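You operate a simulated robot arm through the tools that you are given. There is no shell and no other tool. Be economical: measure what you need, move in short steps, check, and stop when the job is done.

The job below is to be done with a simulated two-armed robot. You get a single attempt, and the scene is never put back.

Task
Put one of the foam filters from the top of the steel stand on top of the silver tin. Take the rubbing stone on the left part of the long bench and put it away on the top of the cooling bench. Take the orange funnel on the bench beside the filling stand and put it away on the bottom shelf of the steel stand. Press the hold button three times. Do these in any order. Set down upright: orange funnel.

It is judged by the outcome, as a careful person would: the job done as asked, and still so three seconds after it is handed in. It fails if anything else is knocked over, pushed out of place, dropped, spilled or broken.

Robot
Two 6-joint arms with two-finger parallel grippers on one trunk, on a base that drives. Base frame: it is fixed to the floor where the robot stands at the start and does not move with it; the origin is under the middle of the robot, x ahead of it, y to its left, z up. Readings come in m, degrees, newtons and seconds.
The left shoulder is at the start at [0.06, 0.187, 1.122], the right one opposite. Places, roughly: bottom shelf of the steel stand [0.6, 0, 0.2]; foam filter (5x5x4 cm) [0.5, 0.1, 0.8]; hold button [-3.3, 0.4, 0.9]; orange funnel (7x7x9 cm) [-2.5, -2, 0.9]; rubbing stone (7x4x4 cm) [-0.3, -1.9, 0.9]; silver tin (7x7x6 cm) [0.6, -0.1, 0.2]; top of the cooling bench [-3.4, 2, 0.8]. Payload 1.57 kg a hand.
The TCP of each hand is the grasp point between the finger pads, 0.03 m short of the fingertips. In the tool frame z runs along the fingers and y along their closing line. Largest opening 0.11 m; finger width 0.024, thickness 0.012; the body of the gripper, 0.048 by 0.112 m, starts 0.078 m behind the TCP.
Orientation is that of the tool frame in the base frame, as a unit quaternion [w, x, y, z]. With the fingers straight down and closing along the base's y, the tool's x points along the base's -x, its y along +y and its z along -z.

Tools
- The arms move only by the tool apply_moves. It takes "left_moves", "right_moves" or both (then of equal length, played together; a hand with none holds still); each is a list of rows, each a list of 2 entries, a list of its own where there are three numbers: the shift along the tool's x, y, z in m, then the turn, a rotation vector about the tool's x, y, z in degrees. In form: [[[x, y, z], [wx, wy, wz]], ...]. A call has 1 to 10 rows; each row shifts and turns the commanded pose from where the row before left it, along the tool's axes as they then stand. "left_hand" and "right_hand" are, for a hand that has rows, the gripper command, from -1 (shut) to 1 (fully open), values between in proportion, set as the call begins (left out, the last holds). Rows are played at 5 a second. More than 0.05 m and 8.6 degrees between two rows, or a gripper value outside its range, and nothing of the call is played. Where a pose cannot be reached the arm comes as near as it can. A force on the tool above 40 N (or 10 N above the force at the start of the call, whichever is more), or a blocked arm, ends the call early, and 0.2 s more pass. The fingers move at their own pace (about 0.153 m/s each) and stop on an object; they squeeze with about 36 N. The grip force told is the motor's: it shows also when the fingers shut on nothing. Time passes only in rows, and 0.2 s behind the last, so rows that do not move let the fingers close. It gives the time, the measured TCP pose, the force on the tool (base axes), the opening and the grip force at its end, in the units of the frame above (readings bear some noise), with the torque about the TCP (base axes, N m) and any sound that the robot's microphone picked up, and new pictures: "pictures" is both (left out), scene, wrist or none (wrist: the cameras of the hands that moved).
- Cameras (640 x 400 px; columns grow to the right, rows downward): "scene" is now at [0.0082, -0.008, 1.6469]; the picture's right is [-0.16, -0.99, 0.00], its down [-0.89, 0.14, -0.44] and it looks along [0.43, -0.07, -0.90] (base axes); focal length 277 px, centre (320, 200). "left" rides on the left gripper at [0.07, -0.016, -0.141] in its tool frame; the picture's right is [0.23, 0.97, 0.00], its down [-0.85, 0.20, -0.48] and it looks along [-0.47, 0.11, 0.88] (tool axes); focal length 222 px, centre (320, 200). "right" rides on the right gripper at [0.07, 0.016, -0.141] in its tool frame; the picture's right is [-0.23, 0.97, 0.00], its down [-0.86, -0.20, -0.48] and it looks along [-0.47, -0.11, 0.88] (tool axes); focal length 222 px, centre (320, 200).
- raise_lower(by): slides the trunk up (or, below 0, down) by that many m; the arms and the scene camera ride with it, the base frame stays. It gives what a move gives, with no picture.
- drive_base(legs): drives the robot by 1 to 6 legs, each [ahead, left, turn to the left] in m, m and degrees, along the robot's own axes; the way and the turn of a leg run together, so that a leg with both is an arc; at most 1.5 m and 180 degrees a leg. The arms and the cameras ride along, it lands a little off, and it stops where it bumps. It gives what a move gives, and a new picture of the scene camera.
- turn_head(pan, tilt): turns the head with the scene camera to pan (to the left, within 86 degrees either way) and tilt (down, from -29 to 69), counted from straight ahead of the robot. It gives what a move gives, and a new picture of the scene camera.
- measure_at(camera, pixels): for up to 12 pixels [column, row] of the newest picture of that camera ("zoom" is the newest enlarged one), the place [x, y, z] in the base frame of the surface seen there, good to about 0.003 m, but the place of the scene camera against the robot may be out by one fixed shift of up to 0.012 m in any direction. The clock stands still meanwhile.
- enlarge(camera, box): a new picture of the part [left, top, right, bottom] of that camera's present view, enlarged. The clock stands still meanwhile.
- hand_in(): hands the job in; it is judged then, once.

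Keep the steps short. Do not move on a guess: measure, check each grasp and each placing, and mend mistakes. In all there are 110 turns and 260 pictures (those below and enlarged ones count). Leave the grippers open and the arms clear of the work at the hand-in unless told otherwise, and finish with a single line.

The tools are called after ">>>" as a command line: name --argument value ..., lists and objects as JSON in quotes. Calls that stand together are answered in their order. apply_moves: Moves the arms, as the interface text tells. Its arguments: {"type":"object","properties":{"left_moves":{"type":"array"},"left_hand":{"type":"number"},"right_moves":{"type":"array"},"right_hand":{"type":"number"},"pictures":{"type":"string","enum":["both","scene","wrist","none"]}},"required":[]} The other tools are called the same way: raise_lower (by) slides the trunk up or down; drive_base (legs) drives the base; turn_head (pan, tilt) turns the head that bears the scene camera; measure_at (camera, pixels) gives the place of the surface under pixels of a picture; enlarge (camera, box) takes an enlarged picture of a part of a camera's view; hand_in () hands the job in.

At the start:

```text
clock: 0.0
left_eef_pos: [0.4579, 0.2201, 1.1208]
left_tcp_rot: [0.0, 0.0, 1.0, 0.001]
left_contact_force: [0.1, -0.1, -0.1]
left_ft_torque: [0.0, 0.0, 0.04]
left_opening: 0.11
left_grasp_force: 0.0
right_eef_pos: [0.3516, -0.2008, 1.0445]
right_tcp_rot: [0.0, 0.0, 1.0, 0.0]
right_contact_force: [-1.1, 0.0, 1.2]
right_ft_torque: [0.0, -0.01, 0.03]
right_opening: 0.1103
right_grasp_force: 0.1
trunk travel left (down, up): [-0.75, 0.24]
robot x, y, heading: [-0.0, 0.0013, 0.0]
head pan, tilt: [-9.1, 64.1]
```

scene: 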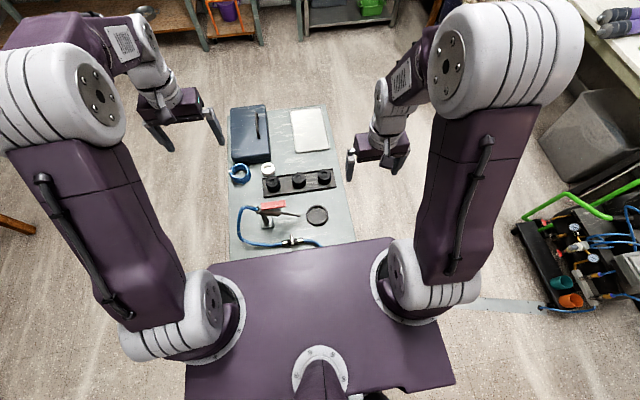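
right: 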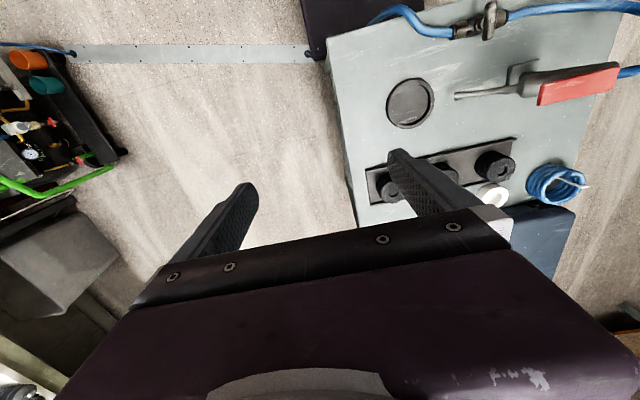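
left: 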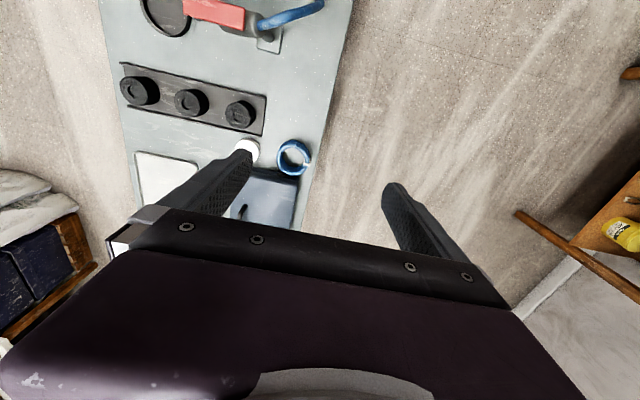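

I see the steel stand ahead. I'll enlarge it to identify the foam filters.

>>> enlarge --camera "scene" --box '[210, 90, 370, 260]'

>>> measure_at --camera "scene" --pixels '[[273, 181], [298, 178], [324, 176], [268, 169], [317, 215], [240, 174], [230, 110], [325, 107], [352, 238], [230, 250]]'

```text
2.35 times, centred on (290, 175) of scene
```

zoom: 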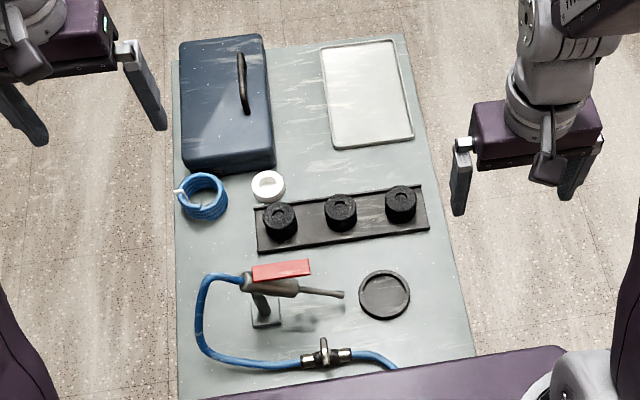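

```text
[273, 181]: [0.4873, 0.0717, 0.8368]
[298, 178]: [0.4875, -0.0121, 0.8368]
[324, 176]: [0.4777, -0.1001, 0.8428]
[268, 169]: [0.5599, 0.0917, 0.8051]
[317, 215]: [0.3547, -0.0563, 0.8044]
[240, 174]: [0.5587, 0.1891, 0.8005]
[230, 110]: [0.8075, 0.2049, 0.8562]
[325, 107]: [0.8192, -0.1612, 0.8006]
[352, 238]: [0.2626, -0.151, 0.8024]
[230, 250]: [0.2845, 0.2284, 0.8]
```

The three black foam filters sit in a rack on the stand. I want to see the stand's lower shelf, so I back up and look.

>>> drive_base --legs '[[-0.6, 0, 0]]'

>>> raise_lower --by -0.6

>>> turn_head --pan 0 --tilt 25

```text
clock: 3.5
left_eef_pos: [-0.14, 0.219, 1.1214]
left_tcp_rot: [0.002, -0.002, 1.0, 0.0]
left_contact_force: [-0.5, 0.1, 0.2]
left_ft_torque: [-0.03, -0.02, 0.01]
left_opening: 0.1099
left_grasp_force: 0.1
right_eef_pos: [-0.2445, -0.2041, 1.0439]
right_tcp_rot: [0.001, -0.003, 1.0, 0.0]
right_contact_force: [-0.5, -0.1, -0.4]
right_ft_torque: [0.03, -0.06, 0.0]
right_opening: 0.1099
right_grasp_force: 0.0
trunk travel left (down, up): [-0.75, 0.24]
robot x, y, heading: [-0.5976, -0.0044, 0.2]
head pan, tilt: [-9.1, 64.1]
stopped in leg 1: the robot was blocked; the commanded pose is now the measured one
```

scene: 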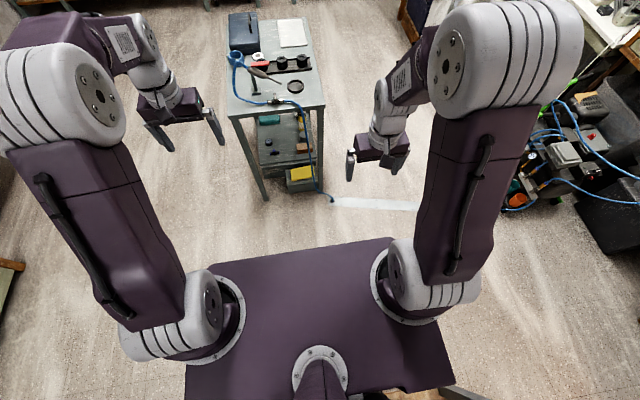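

```text
refused: -0.6 is not a number from -0.4 to 0.4
```

```text
clock: 4.5
left_eef_pos: [-0.1371, 0.2169, 1.1205]
left_tcp_rot: [0.0, -0.002, 1.0, 0.0]
left_contact_force: [0.2, -0.6, 0.5]
left_ft_torque: [0.04, 0.0, -0.02]
left_opening: 0.1101
left_grasp_force: 0.0
right_eef_pos: [-0.2419, -0.2035, 1.0433]
right_tcp_rot: [0.0, -0.003, 1.0, 0.0]
right_contact_force: [0.6, -0.2, -0.6]
right_ft_torque: [-0.01, 0.0, -0.01]
right_opening: 0.1101
right_grasp_force: 0.0
trunk travel left (down, up): [-0.75, 0.24]
robot x, y, heading: [-0.5951, -0.0038, 0.4]
head pan, tilt: [0.0, 25.0]
```

scene: 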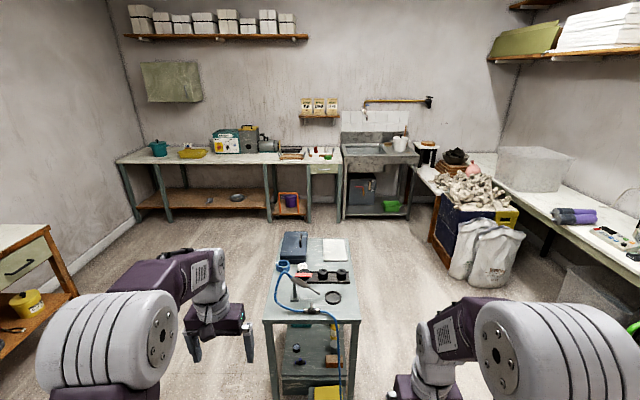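

Something blocked the base near the end of the leg; I'll look right and left with the head.

>>> turn_head --pan -86 --tilt 35

>>> turn_head --pan 86 --tilt 35

```text
clock: 6.1
left_eef_pos: [-0.1369, 0.2197, 1.1205]
left_tcp_rot: [0.0, -0.001, 1.0, 0.0]
left_contact_force: [-0.3, 0.0, 0.7]
left_ft_torque: [0.0, -0.01, 0.01]
left_opening: 0.1102
left_grasp_force: 0.1
right_eef_pos: [-0.2419, -0.2048, 1.0423]
right_tcp_rot: [0.0, -0.003, 1.0, 0.0]
right_contact_force: [0.4, 0.4, 0.1]
right_ft_torque: [0.0, 0.0, 0.0]
right_opening: 0.11
right_grasp_force: 0.1
trunk travel left (down, up): [-0.75, 0.24]
robot x, y, heading: [-0.5971, -0.0061, -0.0]
head pan, tilt: [-85.9, 35.0]
```

scene: 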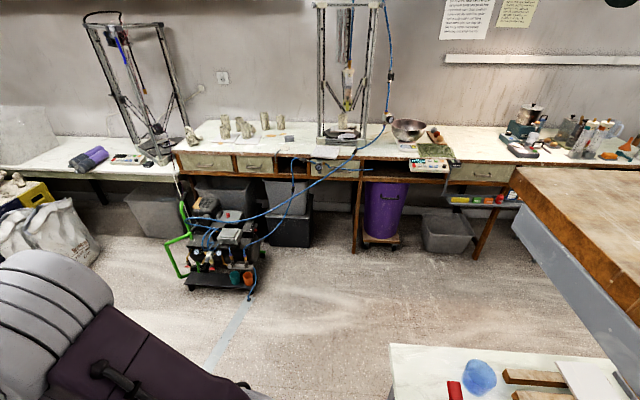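

```text
clock: 8.7
left_eef_pos: [-0.1373, 0.2194, 1.12]
left_tcp_rot: [0.0, -0.001, 1.0, 0.0]
left_contact_force: [-0.3, 0.5, -0.3]
left_ft_torque: [0.04, -0.01, -0.01]
left_opening: 0.11
left_grasp_force: 0.1
right_eef_pos: [-0.2421, -0.2035, 1.0433]
right_tcp_rot: [0.0, -0.002, 1.0, 0.001]
right_contact_force: [0.6, -0.2, -0.2]
right_ft_torque: [-0.02, 0.01, -0.02]
right_opening: 0.1102
right_grasp_force: 0.1
trunk travel left (down, up): [-0.75, 0.24]
robot x, y, heading: [-0.5932, -0.0065, 0.2]
head pan, tilt: [85.9, 35.0]
```

scene: 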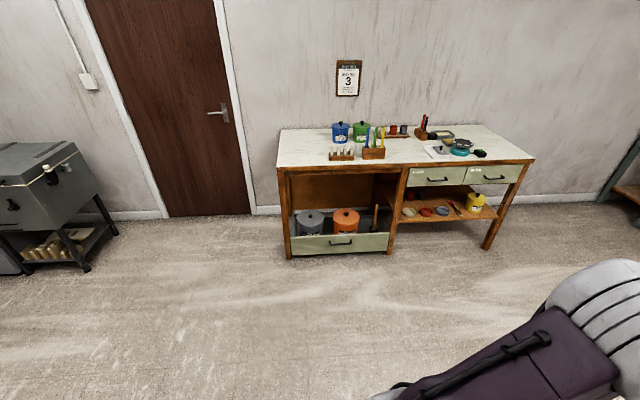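

A low white table stands right behind the robot. I'll step forward 0.05 m and look right-back to measure it and the long bench.

>>> drive_base --legs '[[0.08, 0, 0]]'

>>> turn_head --pan -86 --tilt 40

>>> measure_at --camera "scene" --pixels '[[393, 324], [395, 380], [560, 330], [520, 160], [460, 124], [180, 126], [250, 240], [190, 260], [200, 115], [95, 240], [600, 315], [300, 112]]'

```text
clock: 9.8
left_eef_pos: [-0.0609, 0.2193, 1.1213]
left_tcp_rot: [0.001, -0.002, 1.0, 0.0]
left_contact_force: [-0.7, 0.1, 0.0]
left_ft_torque: [0.01, -0.02, 0.01]
left_opening: 0.1099
left_grasp_force: 0.0
right_eef_pos: [-0.1676, -0.2041, 1.0433]
right_tcp_rot: [0.001, -0.002, 1.0, 0.0]
right_contact_force: [0.7, -0.4, 0.6]
right_ft_torque: [0.01, 0.0, 0.0]
right_opening: 0.1102
right_grasp_force: 0.0
trunk travel left (down, up): [-0.75, 0.24]
robot x, y, heading: [-0.5173, -0.0013, 0.0]
head pan, tilt: [85.9, 35.0]
```

scene: 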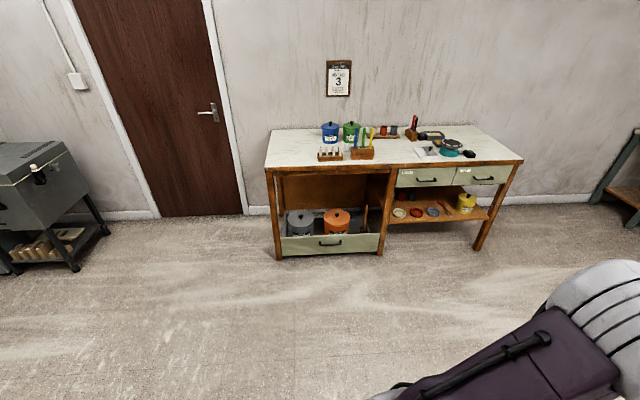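

```text
clock: 12.4
left_eef_pos: [-0.0593, 0.22, 1.1212]
left_tcp_rot: [0.0, -0.001, 1.0, 0.001]
left_contact_force: [-0.4, -0.8, 0.1]
left_ft_torque: [0.0, 0.01, 0.01]
left_opening: 0.11
left_grasp_force: 0.2
right_eef_pos: [-0.1638, -0.2047, 1.0429]
right_tcp_rot: [0.0, -0.001, 1.0, 0.0]
right_contact_force: [-0.5, -0.7, -0.4]
right_ft_torque: [0.0, -0.04, -0.08]
right_opening: 0.1101
right_grasp_force: 0.0
trunk travel left (down, up): [-0.75, 0.24]
robot x, y, heading: [-0.5175, -0.0039, 0.2]
head pan, tilt: [-85.9, 40.0]
```

scene: 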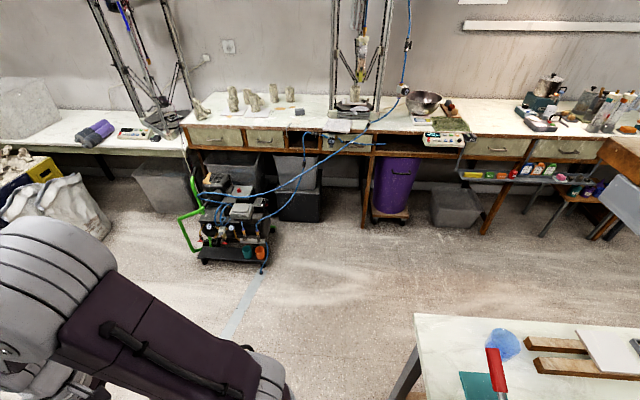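

```text
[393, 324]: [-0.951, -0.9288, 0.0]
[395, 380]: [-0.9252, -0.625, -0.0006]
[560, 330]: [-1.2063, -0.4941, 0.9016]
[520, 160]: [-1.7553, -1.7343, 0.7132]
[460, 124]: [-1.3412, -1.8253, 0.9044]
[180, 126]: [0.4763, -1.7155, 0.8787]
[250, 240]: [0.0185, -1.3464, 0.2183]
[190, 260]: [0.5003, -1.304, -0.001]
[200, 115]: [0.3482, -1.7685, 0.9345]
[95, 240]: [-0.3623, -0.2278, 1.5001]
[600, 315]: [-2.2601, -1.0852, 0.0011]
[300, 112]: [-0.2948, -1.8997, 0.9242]
```

Now I lower the trunk to view the lower shelf of the stand before the pick.

>>> raise_lower --by -0.4

>>> turn_head --pan 0 --tilt 40

>>> enlarge --camera "scene" --box '[240, 100, 400, 330]'

```text
clock: 16.2
left_eef_pos: [-0.0598, 0.2196, 0.7208]
left_tcp_rot: [0.0, -0.001, 1.0, -0.001]
left_contact_force: [-0.1, -0.5, -0.2]
left_ft_torque: [0.0, 0.01, -0.01]
left_opening: 0.11
left_grasp_force: 0.1
right_eef_pos: [-0.1643, -0.2038, 0.6433]
right_tcp_rot: [0.0, -0.002, 1.0, 0.0]
right_contact_force: [-0.6, 0.0, 0.2]
right_ft_torque: [-0.01, 0.03, 0.02]
right_opening: 0.1099
right_grasp_force: 0.1
trunk travel left (down, up): [-0.35, 0.64]
robot x, y, heading: [-0.516, -0.004, 0.5]
head pan, tilt: [-85.9, 40.0]
```

```text
clock: 17.8
left_eef_pos: [-0.0598, 0.2188, 0.7211]
left_tcp_rot: [0.0, -0.002, 1.0, 0.001]
left_contact_force: [-0.1, 0.0, 0.5]
left_ft_torque: [0.01, 0.01, 0.02]
left_opening: 0.1099
left_grasp_force: 0.1
right_eef_pos: [-0.1644, -0.2036, 0.6436]
right_tcp_rot: [-0.001, -0.002, 1.0, 0.0]
right_contact_force: [0.7, 0.4, -0.3]
right_ft_torque: [0.01, 0.02, 0.0]
right_opening: 0.1102
right_grasp_force: 0.1
trunk travel left (down, up): [-0.35, 0.64]
robot x, y, heading: [-0.5189, -0.0036, 0.2]
head pan, tilt: [0.0, 40.0]
```

scene: 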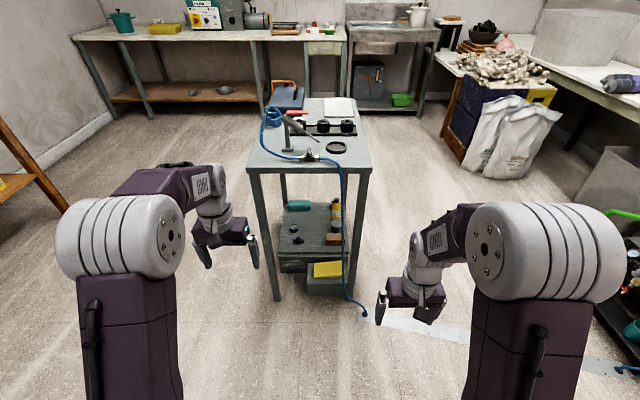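

```text
1.74 times, centred on (320, 215) of scene
```

zoom: 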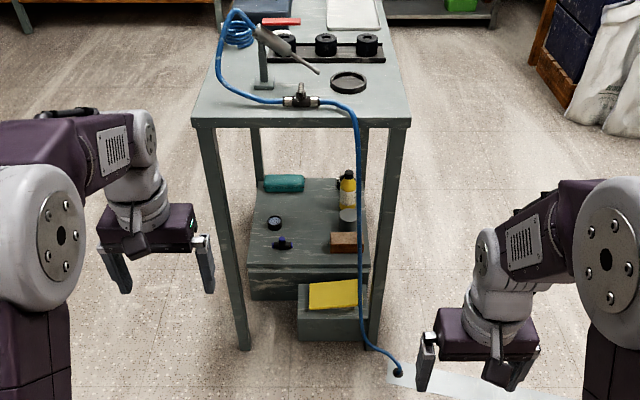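

I measure the shelf and its objects in the zoom.

>>> measure_at --camera "zoom" --pixels '[[348, 216], [348, 226], [344, 243], [284, 185], [275, 223], [347, 190], [282, 243], [260, 255], [330, 295], [365, 265], [310, 215], [362, 250]]'

>>> measure_at --camera "zoom" --pixels '[[205, 120], [400, 120], [225, 200], [378, 240], [360, 200], [343, 190], [338, 300], [310, 330], [262, 30], [300, 95], [366, 40], [256, 210]]'

```text
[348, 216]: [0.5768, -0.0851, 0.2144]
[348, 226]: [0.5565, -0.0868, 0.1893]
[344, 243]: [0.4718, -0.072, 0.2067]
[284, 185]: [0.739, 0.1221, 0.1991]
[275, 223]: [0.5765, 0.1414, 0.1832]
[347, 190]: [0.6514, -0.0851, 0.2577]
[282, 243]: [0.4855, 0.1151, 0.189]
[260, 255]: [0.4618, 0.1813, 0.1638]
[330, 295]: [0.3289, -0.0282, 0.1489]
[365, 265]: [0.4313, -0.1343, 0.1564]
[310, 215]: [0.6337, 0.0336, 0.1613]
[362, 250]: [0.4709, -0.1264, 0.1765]
```

```text
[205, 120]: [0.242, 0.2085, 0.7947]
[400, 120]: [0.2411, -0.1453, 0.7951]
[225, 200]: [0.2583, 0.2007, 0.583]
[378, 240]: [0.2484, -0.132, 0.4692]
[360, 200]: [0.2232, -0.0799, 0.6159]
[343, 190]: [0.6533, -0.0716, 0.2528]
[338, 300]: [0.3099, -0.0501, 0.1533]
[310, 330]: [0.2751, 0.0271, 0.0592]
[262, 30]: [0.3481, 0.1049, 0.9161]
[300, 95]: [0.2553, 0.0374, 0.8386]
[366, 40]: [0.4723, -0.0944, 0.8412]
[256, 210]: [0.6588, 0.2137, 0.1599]
```

The shelf top is z≈0.16; the tin sits near its right edge at (0.58,-0.085). Approaching from the stand's right side looks best. I look right to measure clearances there.

>>> turn_head --pan -50 --tilt 40

```text
clock: 19.0
left_eef_pos: [-0.0598, 0.2199, 0.7206]
left_tcp_rot: [0.0, -0.002, 1.0, 0.0]
left_contact_force: [-0.2, 0.4, -0.5]
left_ft_torque: [-0.01, -0.01, 0.01]
left_opening: 0.1101
left_grasp_force: 0.1
right_eef_pos: [-0.1641, -0.2042, 0.642]
right_tcp_rot: [0.0, -0.002, 1.0, 0.0]
right_contact_force: [0.4, 0.6, -0.3]
right_ft_torque: [0.0, -0.03, 0.0]
right_opening: 0.1102
right_grasp_force: 0.1
trunk travel left (down, up): [-0.35, 0.64]
robot x, y, heading: [-0.5154, -0.0036, 0.2]
head pan, tilt: [-50.0, 40.0]
```

scene: 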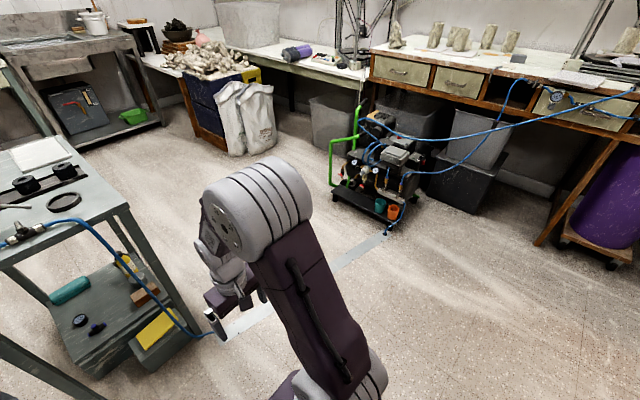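

>>> measure_at --camera "scene" --pixels '[[333, 195], [388, 228], [330, 140], [245, 153], [375, 235], [215, 334], [203, 335], [128, 210], [205, 150], [300, 290], [270, 140], [145, 300]]'

>>> enlarge --camera "scene" --box '[0, 140, 220, 380]'

```text
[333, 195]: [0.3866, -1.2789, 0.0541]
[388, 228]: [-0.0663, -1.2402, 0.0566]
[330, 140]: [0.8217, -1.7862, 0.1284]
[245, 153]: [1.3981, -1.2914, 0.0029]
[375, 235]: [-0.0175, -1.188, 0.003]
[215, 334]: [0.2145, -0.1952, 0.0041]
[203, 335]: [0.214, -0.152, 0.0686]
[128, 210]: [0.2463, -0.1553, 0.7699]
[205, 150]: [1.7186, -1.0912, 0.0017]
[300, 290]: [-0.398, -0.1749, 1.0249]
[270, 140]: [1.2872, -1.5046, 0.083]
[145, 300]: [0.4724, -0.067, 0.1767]
```

```text
1.67 times, centred on (110, 260) of scene
```

zoom: 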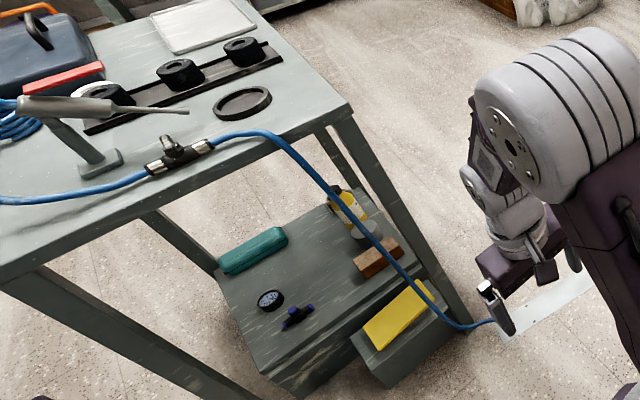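

Clear path on the right side (cart starts at y≈-1.24). I raise the trunk and drive to the stand's right side, facing +y.

>>> raise_lower --by 0.35

>>> drive_base --legs '[[0.1, 0, 0], [0, -0.75, 0], [1.1, 0, 0], [0, 0, 90]]'

>>> turn_head --pan 0 --tilt 50

```text
clock: 22.4
left_eef_pos: [-0.0597, 0.2185, 1.0708]
left_tcp_rot: [0.0, -0.002, 1.0, 0.0]
left_contact_force: [0.1, 0.3, -0.4]
left_ft_torque: [0.0, -0.01, 0.0]
left_opening: 0.11
left_grasp_force: 0.3
right_eef_pos: [-0.1652, -0.2042, 0.9918]
right_tcp_rot: [0.001, -0.001, 1.0, 0.0]
right_contact_force: [-0.2, 0.0, 0.0]
right_ft_torque: [0.02, -0.01, -0.02]
right_opening: 0.1098
right_grasp_force: 0.0
trunk travel left (down, up): [-0.7, 0.29]
robot x, y, heading: [-0.518, -0.0042, 0.3]
head pan, tilt: [-50.0, 40.0]
```

```text
clock: 36.2
left_eef_pos: [0.4581, -0.2612, 1.0695]
left_tcp_rot: [0.0, 0.72, -0.694, 0.0]
left_contact_force: [0.2, -0.1, -0.1]
left_ft_torque: [-0.01, 0.0, 0.04]
left_opening: 0.11
left_grasp_force: 0.0
right_eef_pos: [0.8845, -0.3514, 0.9923]
right_tcp_rot: [0.0, 0.72, -0.694, 0.001]
right_contact_force: [0.2, 1.0, -0.2]
right_ft_torque: [-0.06, -0.02, 0.02]
right_opening: 0.1097
right_grasp_force: 0.1
trunk travel left (down, up): [-0.7, 0.29]
robot x, y, heading: [0.6954, -0.7109, 91.9]
head pan, tilt: [-50.0, 40.0]
```

scene: 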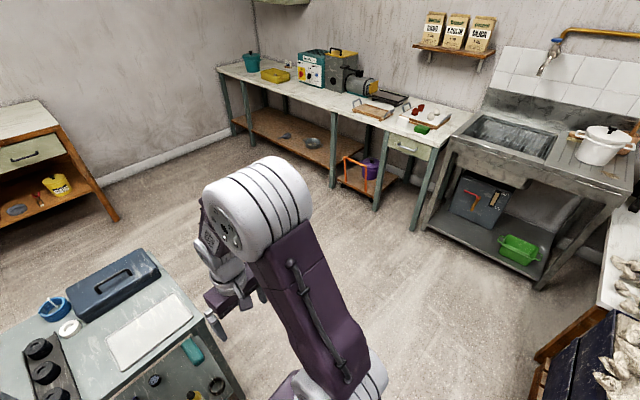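

```text
clock: 37.4
left_eef_pos: [0.4575, -0.2603, 1.0702]
left_tcp_rot: [0.0, 0.72, -0.694, 0.001]
left_contact_force: [-0.2, 0.1, 0.2]
left_ft_torque: [0.02, 0.01, 0.0]
left_opening: 0.1099
left_grasp_force: 0.1
right_eef_pos: [0.8841, -0.3536, 0.9935]
right_tcp_rot: [0.001, 0.72, -0.694, 0.0]
right_contact_force: [-0.3, 0.3, -0.5]
right_ft_torque: [0.01, 0.02, 0.0]
right_opening: 0.11
right_grasp_force: 0.0
trunk travel left (down, up): [-0.7, 0.29]
robot x, y, heading: [0.6986, -0.7105, 92.1]
head pan, tilt: [0.0, 50.0]
```

scene: 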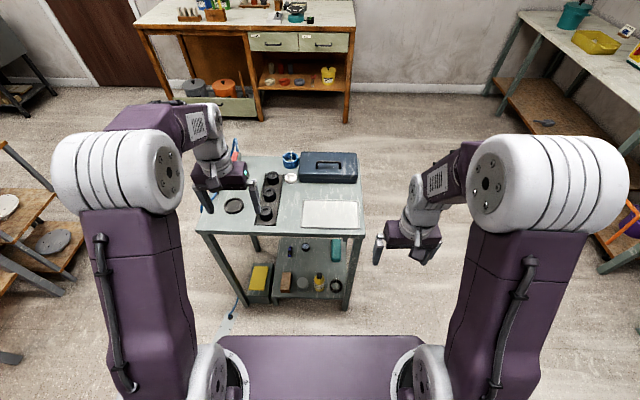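

Good view. I measure the nearest filter (266,212) and the tin (319,284).

>>> enlarge --camera "scene" --box '[220, 160, 360, 310]'

```text
2.67 times, centred on (290, 235) of scene
```

zoom: 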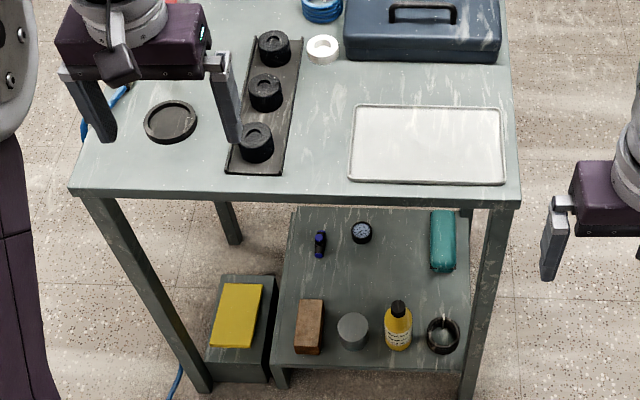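

>>> measure_at --camera "zoom" --pixels '[[258, 129], [258, 160], [268, 145], [247, 143], [230, 165], [353, 322], [353, 342], [310, 325], [397, 330], [441, 335], [360, 285], [283, 200]]'

>>> measure_at --camera "zoom" --pixels '[[320, 245], [361, 232], [443, 240], [441, 318], [398, 305], [353, 368], [230, 125], [255, 122], [340, 325], [367, 325], [320, 200], [500, 200]]'

```text
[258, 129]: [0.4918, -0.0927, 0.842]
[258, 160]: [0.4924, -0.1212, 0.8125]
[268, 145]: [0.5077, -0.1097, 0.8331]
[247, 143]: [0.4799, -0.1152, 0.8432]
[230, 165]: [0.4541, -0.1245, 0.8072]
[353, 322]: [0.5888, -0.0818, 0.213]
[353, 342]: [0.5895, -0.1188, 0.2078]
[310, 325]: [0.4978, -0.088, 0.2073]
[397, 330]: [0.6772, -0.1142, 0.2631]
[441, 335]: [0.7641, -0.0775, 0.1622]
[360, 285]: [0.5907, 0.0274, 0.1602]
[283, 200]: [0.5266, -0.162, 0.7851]
```

```text
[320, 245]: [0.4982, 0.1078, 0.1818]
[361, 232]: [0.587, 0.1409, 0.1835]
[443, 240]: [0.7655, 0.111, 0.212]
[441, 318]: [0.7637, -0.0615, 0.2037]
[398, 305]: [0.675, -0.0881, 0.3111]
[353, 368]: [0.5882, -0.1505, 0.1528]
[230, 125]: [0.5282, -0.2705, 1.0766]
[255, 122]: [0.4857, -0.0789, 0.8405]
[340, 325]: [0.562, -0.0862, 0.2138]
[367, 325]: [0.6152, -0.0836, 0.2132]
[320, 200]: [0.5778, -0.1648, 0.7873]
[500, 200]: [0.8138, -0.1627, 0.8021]
```

Filter centre ≈(0.490,-0.100), top 0.842; tin centre ≈(0.589,-0.086), top 0.213. I tilt the left hand 45° forward and go to a pre-grasp 10 cm short of the filter.

>>> apply_moves --left_moves '[[[0, 0, 0], [0, -7.5, 0]], [[0, 0, 0], [0, -7.5, 0]], [[0, 0, 0], [0, -7.5, 0]], [[0, 0, 0], [0, -7.5, 0]], [[0, 0, 0], [0, -7.5, 0]], [[0, 0, 0], [0, -7.5, 0]], [[0.0147, -0.0095, 0.0422], [0, 0, 0]], [[0.0147, -0.0095, 0.0422], [0, 0, 0]], [[0.0147, -0.0095, 0.0422], [0, 0, 0]], [[0.0147, -0.0095, 0.0422], [0, 0, 0]]]' --left_hand 1

```text
clock: 39.6
left_eef_pos: [0.4972, -0.1873, 0.9064]
left_tcp_rot: [-0.254, 0.671, -0.649, -0.254]
left_contact_force: [-0.1, -0.9, -0.1]
left_ft_torque: [0.01, 0.03, 0.03]
left_opening: 0.1099
left_grasp_force: 0.0
left hand out of reach, approached as far as the arm can: row 5, 6, 7
right_eef_pos: [0.8842, -0.3501, 0.9917]
right_tcp_rot: [0.0, 0.72, -0.694, 0.001]
right_contact_force: [-0.7, 0.0, 0.6]
right_ft_torque: [-0.02, -0.03, 0.0]
right_opening: 0.11
right_grasp_force: 0.1
trunk travel left (down, up): [-0.7, 0.29]
robot x, y, heading: [0.6938, -0.7096, 92.2]
head pan, tilt: [0.0, 50.0]
```

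scene: 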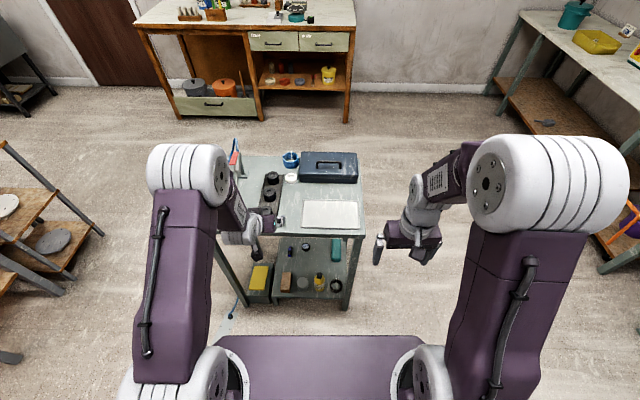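
left: 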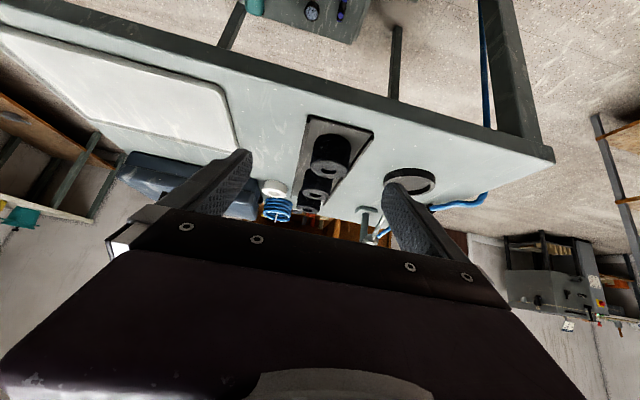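

The filter appears between the fingers at (332,155). I measure it with the wrist camera.

>>> measure_at --camera "left" --pixels '[[320, 139], [332, 139], [345, 145], [330, 165], [316, 170], [348, 165], [316, 120], [355, 190]]'

>>> enlarge --camera "left" --box '[260, 100, 400, 220]'

```text
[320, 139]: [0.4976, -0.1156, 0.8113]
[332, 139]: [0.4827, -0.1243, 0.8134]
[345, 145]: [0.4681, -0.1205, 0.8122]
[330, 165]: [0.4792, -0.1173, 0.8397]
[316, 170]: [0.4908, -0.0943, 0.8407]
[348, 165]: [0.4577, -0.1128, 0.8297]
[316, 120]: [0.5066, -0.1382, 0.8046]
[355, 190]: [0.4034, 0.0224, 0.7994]
```

```text
3.33 times, centred on (330, 160) of left
```

zoom: 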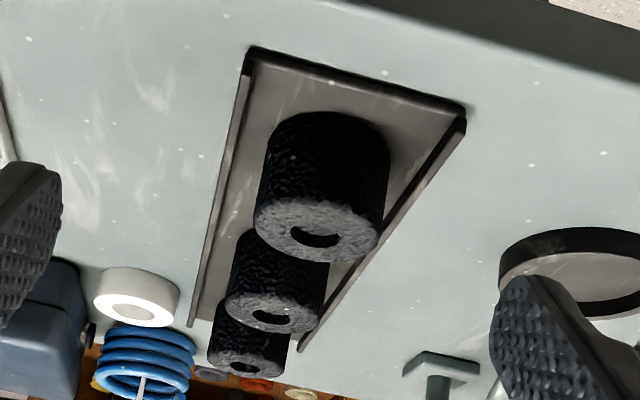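

>>> measure_at --camera "zoom" --pixels '[[262, 218], [374, 240], [310, 212], [320, 254], [270, 140], [380, 150], [325, 118], [316, 234], [285, 225], [350, 245]]'

```text
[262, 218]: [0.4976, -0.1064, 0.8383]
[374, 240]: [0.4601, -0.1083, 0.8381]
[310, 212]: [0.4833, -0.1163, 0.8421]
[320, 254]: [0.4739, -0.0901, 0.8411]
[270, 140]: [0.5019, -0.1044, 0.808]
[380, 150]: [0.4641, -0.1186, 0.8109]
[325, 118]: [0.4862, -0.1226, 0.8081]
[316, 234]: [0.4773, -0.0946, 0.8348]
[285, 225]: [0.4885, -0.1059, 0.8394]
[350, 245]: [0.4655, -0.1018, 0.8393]
```

Wrist measurements give the centre (0.480,-0.099). I align and advance along the fingers to the grasp.

>>> apply_moves --left_moves '[[[-0.0128, 0.0157, 0], [0, 0, 0]], [[0, 0, 0.035], [0, 0, 0]], [[0, 0, 0.035], [0, 0, 0]], [[0, 0, 0.0335], [0, 0, 0]], [[0, 0, 0], [0, 0, 0]]]'

```text
clock: 40.8
left_eef_pos: [0.4833, -0.1118, 0.8384]
left_tcp_rot: [-0.254, 0.671, -0.649, -0.255]
left_contact_force: [0.5, 0.0, 0.0]
left_ft_torque: [-0.01, -0.02, -0.01]
left_opening: 0.11
left_grasp_force: 0.0
right_eef_pos: [0.8829, -0.352, 0.9925]
right_tcp_rot: [0.0, 0.72, -0.694, 0.0]
right_contact_force: [-0.4, -0.4, 0.6]
right_ft_torque: [0.03, 0.02, -0.01]
right_opening: 0.1101
right_grasp_force: 0.1
trunk travel left (down, up): [-0.7, 0.29]
robot x, y, heading: [0.6964, -0.7119, 92.0]
head pan, tilt: [0.0, 50.0]
```

scene: 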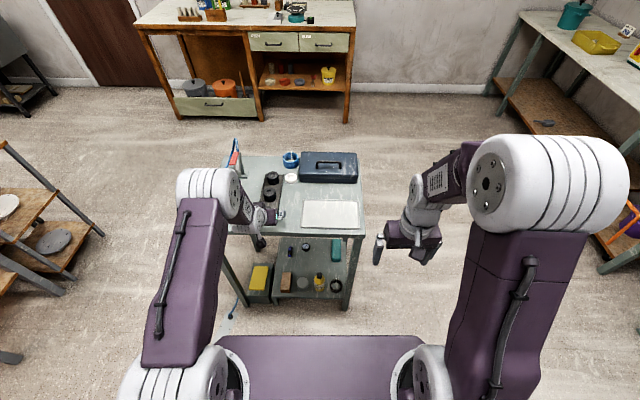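
left: 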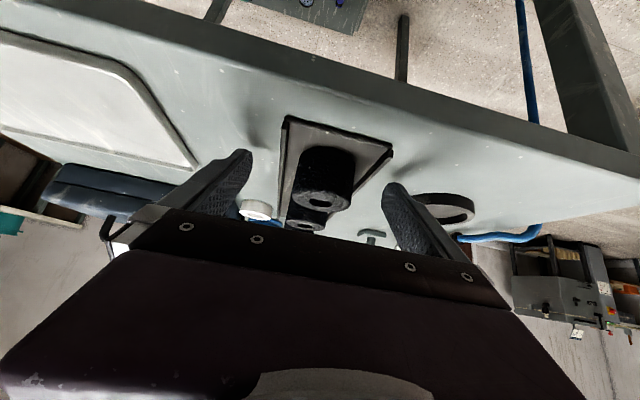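

Filter is centred between the fingers. Close the gripper.

>>> apply_moves --left_moves '[[[0, 0, 0], [0, 0, 0]], [[0, 0, 0], [0, 0, 0]], [[0, 0, 0], [0, 0, 0]]]' --left_hand -1 --pictures "wrist"

```text
clock: 41.6
left_eef_pos: [0.4794, -0.1139, 0.8374]
left_tcp_rot: [-0.255, 0.672, -0.648, -0.253]
left_contact_force: [-16.2, 0.5, 3.3]
left_ft_torque: [-0.01, 0.82, 1.07]
left_opening: 0.0759
left_grasp_force: 45.4
right_eef_pos: [0.8815, -0.3525, 0.9938]
right_tcp_rot: [0.0, 0.72, -0.694, 0.001]
right_contact_force: [-0.4, -0.5, -0.3]
right_ft_torque: [0.0, 0.02, -0.01]
right_opening: 0.1101
right_grasp_force: 0.1
trunk travel left (down, up): [-0.7, 0.29]
robot x, y, heading: [0.6963, -0.709, 92.3]
head pan, tilt: [0.0, 50.0]
```

left: 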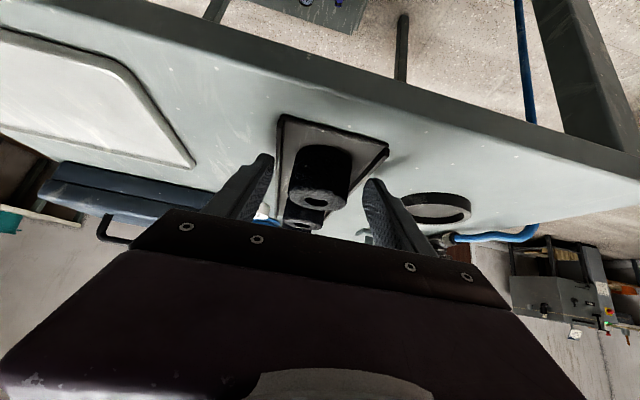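

The tips caught the tray's lip (opening 0.076). I reopen and raise by about 12 mm.

>>> apply_moves --left_moves '[[[0, 0, 0], [0, 0, 0]], [[0, 0, 0], [0, 0, 0]], [[-0.0125, 0, -0.0049], [0, 0, 0]], [[0, 0, 0], [0, 0, 0]]]' --left_hand 1 --pictures "wrist"

>>> enlarge --camera "left" --box '[230, 100, 430, 240]'

```text
clock: 42.6
left_eef_pos: [0.4833, -0.1066, 0.8506]
left_tcp_rot: [-0.253, 0.671, -0.649, -0.254]
left_contact_force: [0.2, -0.9, 1.0]
left_ft_torque: [0.0, 0.01, 0.02]
left_opening: 0.1099
left_grasp_force: 0.0
right_eef_pos: [0.883, -0.3519, 0.9932]
right_tcp_rot: [0.0, 0.72, -0.694, 0.001]
right_contact_force: [-0.2, 0.0, 0.4]
right_ft_torque: [0.0, 0.01, 0.02]
right_opening: 0.1102
right_grasp_force: 0.0
trunk travel left (down, up): [-0.7, 0.29]
robot x, y, heading: [0.6957, -0.7098, 92.1]
head pan, tilt: [0.0, 50.0]
```

left: 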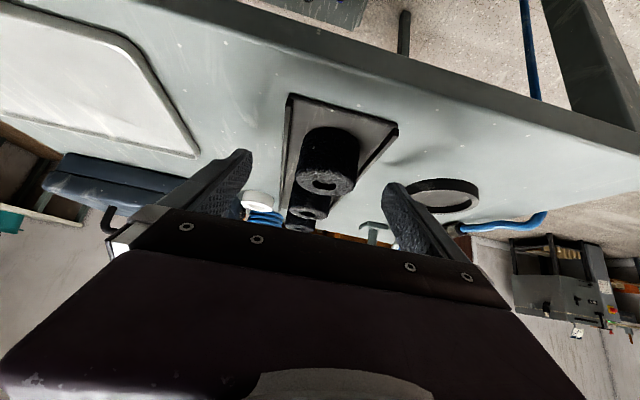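

```text
2.86 times, centred on (330, 170) of left
```

zoom: 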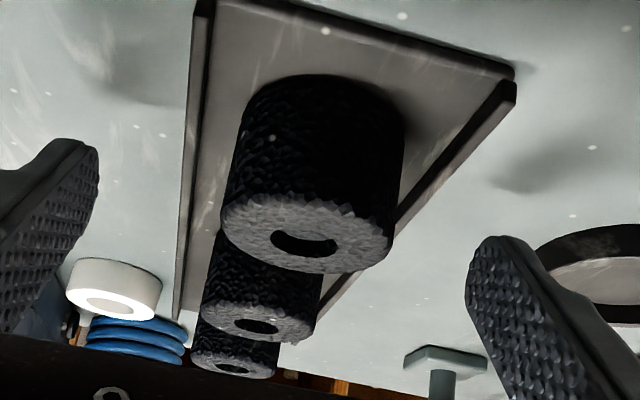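

>>> measure_at --camera "zoom" --pixels '[[500, 100], [200, 60], [225, 205], [390, 250], [295, 200], [270, 80], [430, 190]]'

>>> apply_moves --left_moves '[[[0, 0, 0], [0, 0, 0]], [[0, 0, 0], [0, 0, 0]], [[0, 0, 0], [0, 0, 0]]]' --left_hand -1 --pictures "wrist"

```text
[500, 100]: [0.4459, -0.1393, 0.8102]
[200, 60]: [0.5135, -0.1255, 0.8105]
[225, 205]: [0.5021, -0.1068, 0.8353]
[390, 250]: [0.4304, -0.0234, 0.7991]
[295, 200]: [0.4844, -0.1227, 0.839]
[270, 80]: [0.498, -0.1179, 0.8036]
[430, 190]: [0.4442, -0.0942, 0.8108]
```

```text
clock: 43.4
left_eef_pos: [0.4829, -0.1063, 0.8514]
left_tcp_rot: [-0.254, 0.67, -0.649, -0.254]
left_contact_force: [0.5, 0.4, 1.2]
left_ft_torque: [0.01, 0.01, 0.02]
left_opening: 0.0439
left_grasp_force: 35.9
right_eef_pos: [0.8833, -0.352, 0.9928]
right_tcp_rot: [0.0, 0.72, -0.694, 0.0]
right_contact_force: [-0.4, 0.4, -0.3]
right_ft_torque: [0.01, 0.01, 0.01]
right_opening: 0.11
right_grasp_force: 0.1
trunk travel left (down, up): [-0.7, 0.29]
robot x, y, heading: [0.6972, -0.7092, 92.0]
head pan, tilt: [0.0, 50.0]
```

left: 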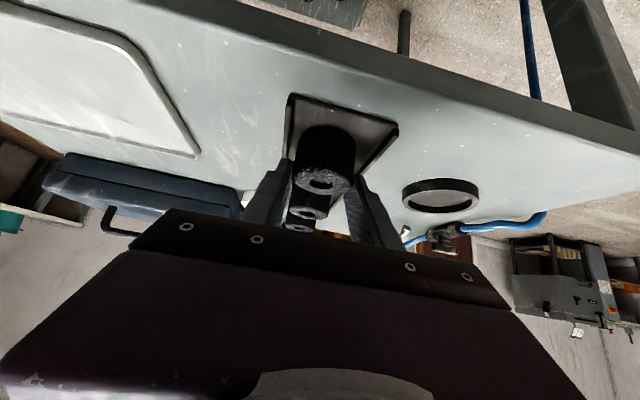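

Gripped (0.044). Lift straight up 8 cm, then pull back from the stand.

>>> apply_moves --left_moves '[[[-0.0268, 0, -0.0297], [0, 0, 0]], [[-0.0268, 0, -0.0297], [0, 0, 0]], [[0.031, 0, -0.028], [0, 0, 0]], [[0.031, 0, -0.028], [0, 0, 0]], [[0.031, 0, -0.028], [0, 0, 0]], [[0.031, 0, -0.028], [0, 0, 0]], [[0.031, 0, -0.028], [0, 0, 0]]]'

```text
clock: 45.0
left_eef_pos: [0.4829, -0.286, 0.925]
left_tcp_rot: [-0.252, 0.671, -0.649, -0.253]
left_contact_force: [0.3, -0.1, -0.3]
left_ft_torque: [-0.05, 0.03, 0.01]
left_opening: 0.0436
left_grasp_force: 36.3
left hand out of reach, approached as far as the arm can: row 7
right_eef_pos: [0.8836, -0.3509, 0.9936]
right_tcp_rot: [0.001, 0.72, -0.694, 0.0]
right_contact_force: [-0.4, 0.7, 0.0]
right_ft_torque: [0.03, -0.03, 0.0]
right_opening: 0.1099
right_grasp_force: 0.2
trunk travel left (down, up): [-0.7, 0.29]
robot x, y, heading: [0.6958, -0.7102, 92.0]
head pan, tilt: [0.0, 50.0]
```

scene: 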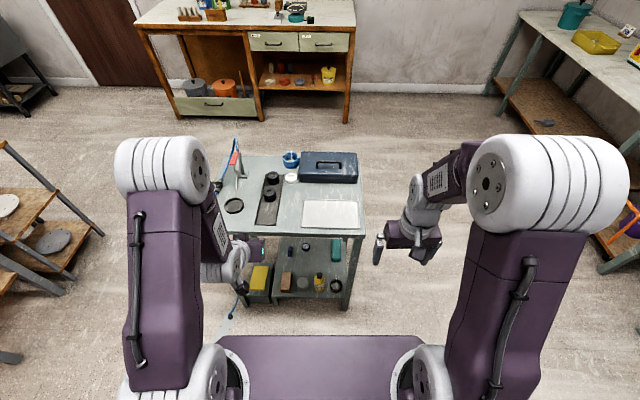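
left: 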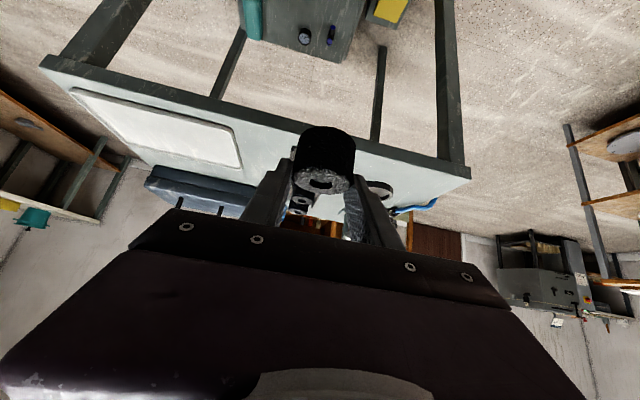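

Filter held. Clear of the stand edge by ~10 cm; I back up 5 cm and lower the trunk in two steps.

>>> drive_base --legs '[[-0.06, 0, 0]]'

>>> raise_lower --by -0.4

>>> raise_lower --by -0.22

>>> apply_moves --left_moves '[[[0, 0, 0], [0, 0, 0]]]'

```text
clock: 46.0
left_eef_pos: [0.4861, -0.3425, 0.9249]
left_tcp_rot: [-0.253, 0.67, -0.65, -0.253]
left_contact_force: [0.1, 1.0, -0.4]
left_ft_torque: [-0.03, -0.04, -0.03]
left_opening: 0.0438
left_grasp_force: 36.3
right_eef_pos: [0.8871, -0.4092, 0.9921]
right_tcp_rot: [0.001, 0.72, -0.694, 0.0]
right_contact_force: [0.5, 0.4, -0.7]
right_ft_torque: [-0.01, 0.02, 0.02]
right_opening: 0.1099
right_grasp_force: 0.0
trunk travel left (down, up): [-0.7, 0.29]
robot x, y, heading: [0.698, -0.767, 92.1]
head pan, tilt: [0.0, 50.0]
```

scene: 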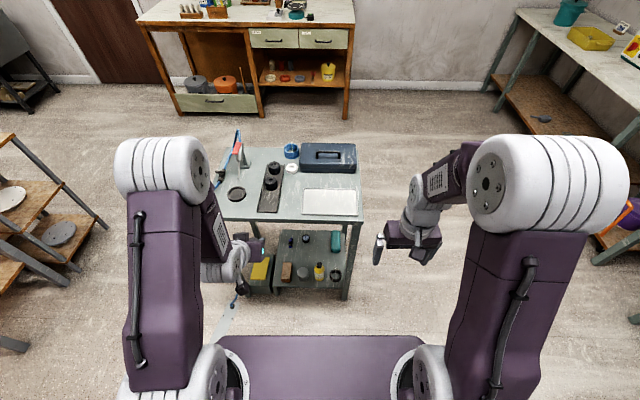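

```text
clock: 49.8
left_eef_pos: [0.4857, -0.3447, 0.526]
left_tcp_rot: [-0.255, 0.67, -0.65, -0.254]
left_contact_force: [0.9, -0.3, -0.7]
left_ft_torque: [-0.01, 0.0, -0.04]
left_opening: 0.0437
left_grasp_force: 36.0
right_eef_pos: [0.8861, -0.4106, 0.5929]
right_tcp_rot: [-0.001, 0.721, -0.693, -0.001]
right_contact_force: [-1.0, 0.1, 0.2]
right_ft_torque: [-0.02, -0.02, 0.04]
right_opening: 0.1101
right_grasp_force: 0.1
trunk travel left (down, up): [-0.3, 0.69]
robot x, y, heading: [0.6982, -0.7698, 92.2]
head pan, tilt: [0.0, 50.0]
```

```text
clock: 52.1
left_eef_pos: [0.487, -0.3428, 0.305]
left_tcp_rot: [-0.253, 0.67, -0.649, -0.255]
left_contact_force: [-0.4, 1.3, 0.3]
left_ft_torque: [-0.01, 0.0, -0.02]
left_opening: 0.0436
left_grasp_force: 36.2
right_eef_pos: [0.8875, -0.4106, 0.3738]
right_tcp_rot: [0.001, 0.72, -0.694, 0.0]
right_contact_force: [0.8, 0.3, 0.0]
right_ft_torque: [-0.01, -0.04, -0.01]
right_opening: 0.11
right_grasp_force: 0.1
trunk travel left (down, up): [-0.08, 0.91]
robot x, y, heading: [0.6974, -0.7683, 92.0]
head pan, tilt: [0.0, 50.0]
```

```text
clock: 52.5
left_eef_pos: [0.4873, -0.3441, 0.3051]
left_tcp_rot: [-0.254, 0.67, -0.649, -0.254]
left_contact_force: [0.3, -0.1, -0.9]
left_ft_torque: [0.0, 0.0, 0.01]
left_opening: 0.0438
left_grasp_force: 35.9
right_eef_pos: [0.886, -0.4094, 0.3731]
right_tcp_rot: [-0.001, 0.72, -0.694, 0.0]
right_contact_force: [-0.6, 0.2, 0.7]
right_ft_torque: [0.02, -0.03, 0.05]
right_opening: 0.1103
right_grasp_force: 0.0
trunk travel left (down, up): [-0.08, 0.91]
robot x, y, heading: [0.6988, -0.7741, 92.0]
head pan, tilt: [0.0, 50.0]
```

scene: 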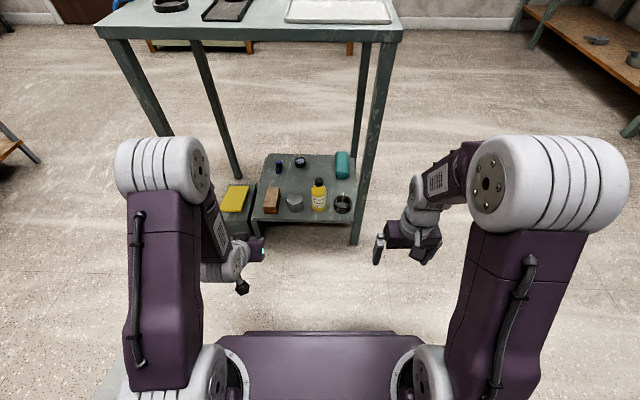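
left: 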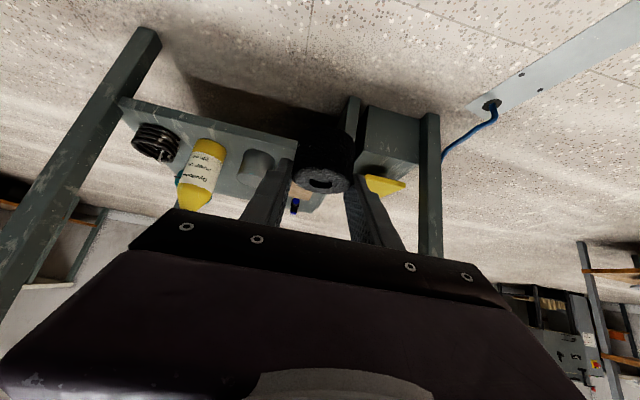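

I measure tin with the wrist camera (258,165), and the tin plus held filter with the scene camera.

>>> measure_at --camera "left" --pixels '[[257, 158], [244, 160], [270, 160], [256, 172], [258, 178], [320, 186], [320, 150], [205, 170], [290, 195]]'

>>> enlarge --camera "scene" --box '[210, 140, 370, 300]'

>>> enlarge --camera "left" --box '[200, 120, 360, 220]'

```text
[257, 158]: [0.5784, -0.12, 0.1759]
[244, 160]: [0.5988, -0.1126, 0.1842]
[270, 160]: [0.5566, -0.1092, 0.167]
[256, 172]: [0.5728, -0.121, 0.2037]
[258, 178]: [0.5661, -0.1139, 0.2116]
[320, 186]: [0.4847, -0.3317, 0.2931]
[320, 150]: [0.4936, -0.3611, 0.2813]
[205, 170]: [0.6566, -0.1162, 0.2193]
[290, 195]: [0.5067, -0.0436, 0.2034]
```

```text
2.50 times, centred on (290, 220) of scene
```

zoom: 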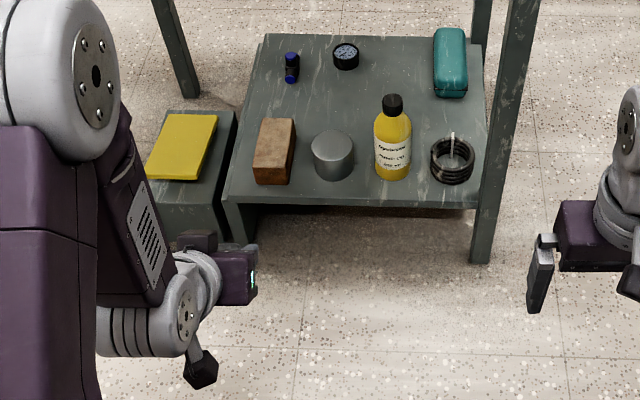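

```text
4.00 times, centred on (280, 170) of left
```

zoom: 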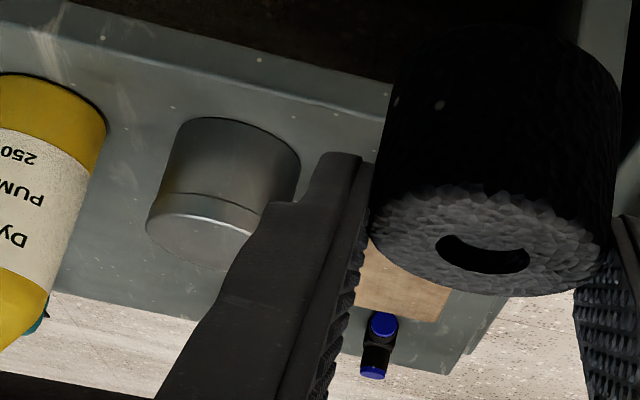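

>>> measure_at --camera "zoom" --pixels '[[150, 220], [200, 205], [255, 215], [215, 262], [200, 235], [240, 125], [297, 165], [172, 150], [440, 190], [400, 180]]'

>>> measure_at --camera "scene" --pixels '[[294, 199], [287, 201], [302, 201], [294, 194], [294, 209], [320, 206]]'

```text
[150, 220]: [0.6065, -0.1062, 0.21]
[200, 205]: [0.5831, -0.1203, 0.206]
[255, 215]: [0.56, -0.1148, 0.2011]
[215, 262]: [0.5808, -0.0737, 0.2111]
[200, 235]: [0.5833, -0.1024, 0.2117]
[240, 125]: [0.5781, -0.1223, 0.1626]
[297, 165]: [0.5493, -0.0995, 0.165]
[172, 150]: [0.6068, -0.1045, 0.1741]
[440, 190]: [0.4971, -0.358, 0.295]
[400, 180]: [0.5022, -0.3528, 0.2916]
```

```text
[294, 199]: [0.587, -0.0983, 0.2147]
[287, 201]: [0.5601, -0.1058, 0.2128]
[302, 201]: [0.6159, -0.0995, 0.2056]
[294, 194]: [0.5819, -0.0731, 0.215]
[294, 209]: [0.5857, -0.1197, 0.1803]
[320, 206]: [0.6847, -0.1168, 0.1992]
```

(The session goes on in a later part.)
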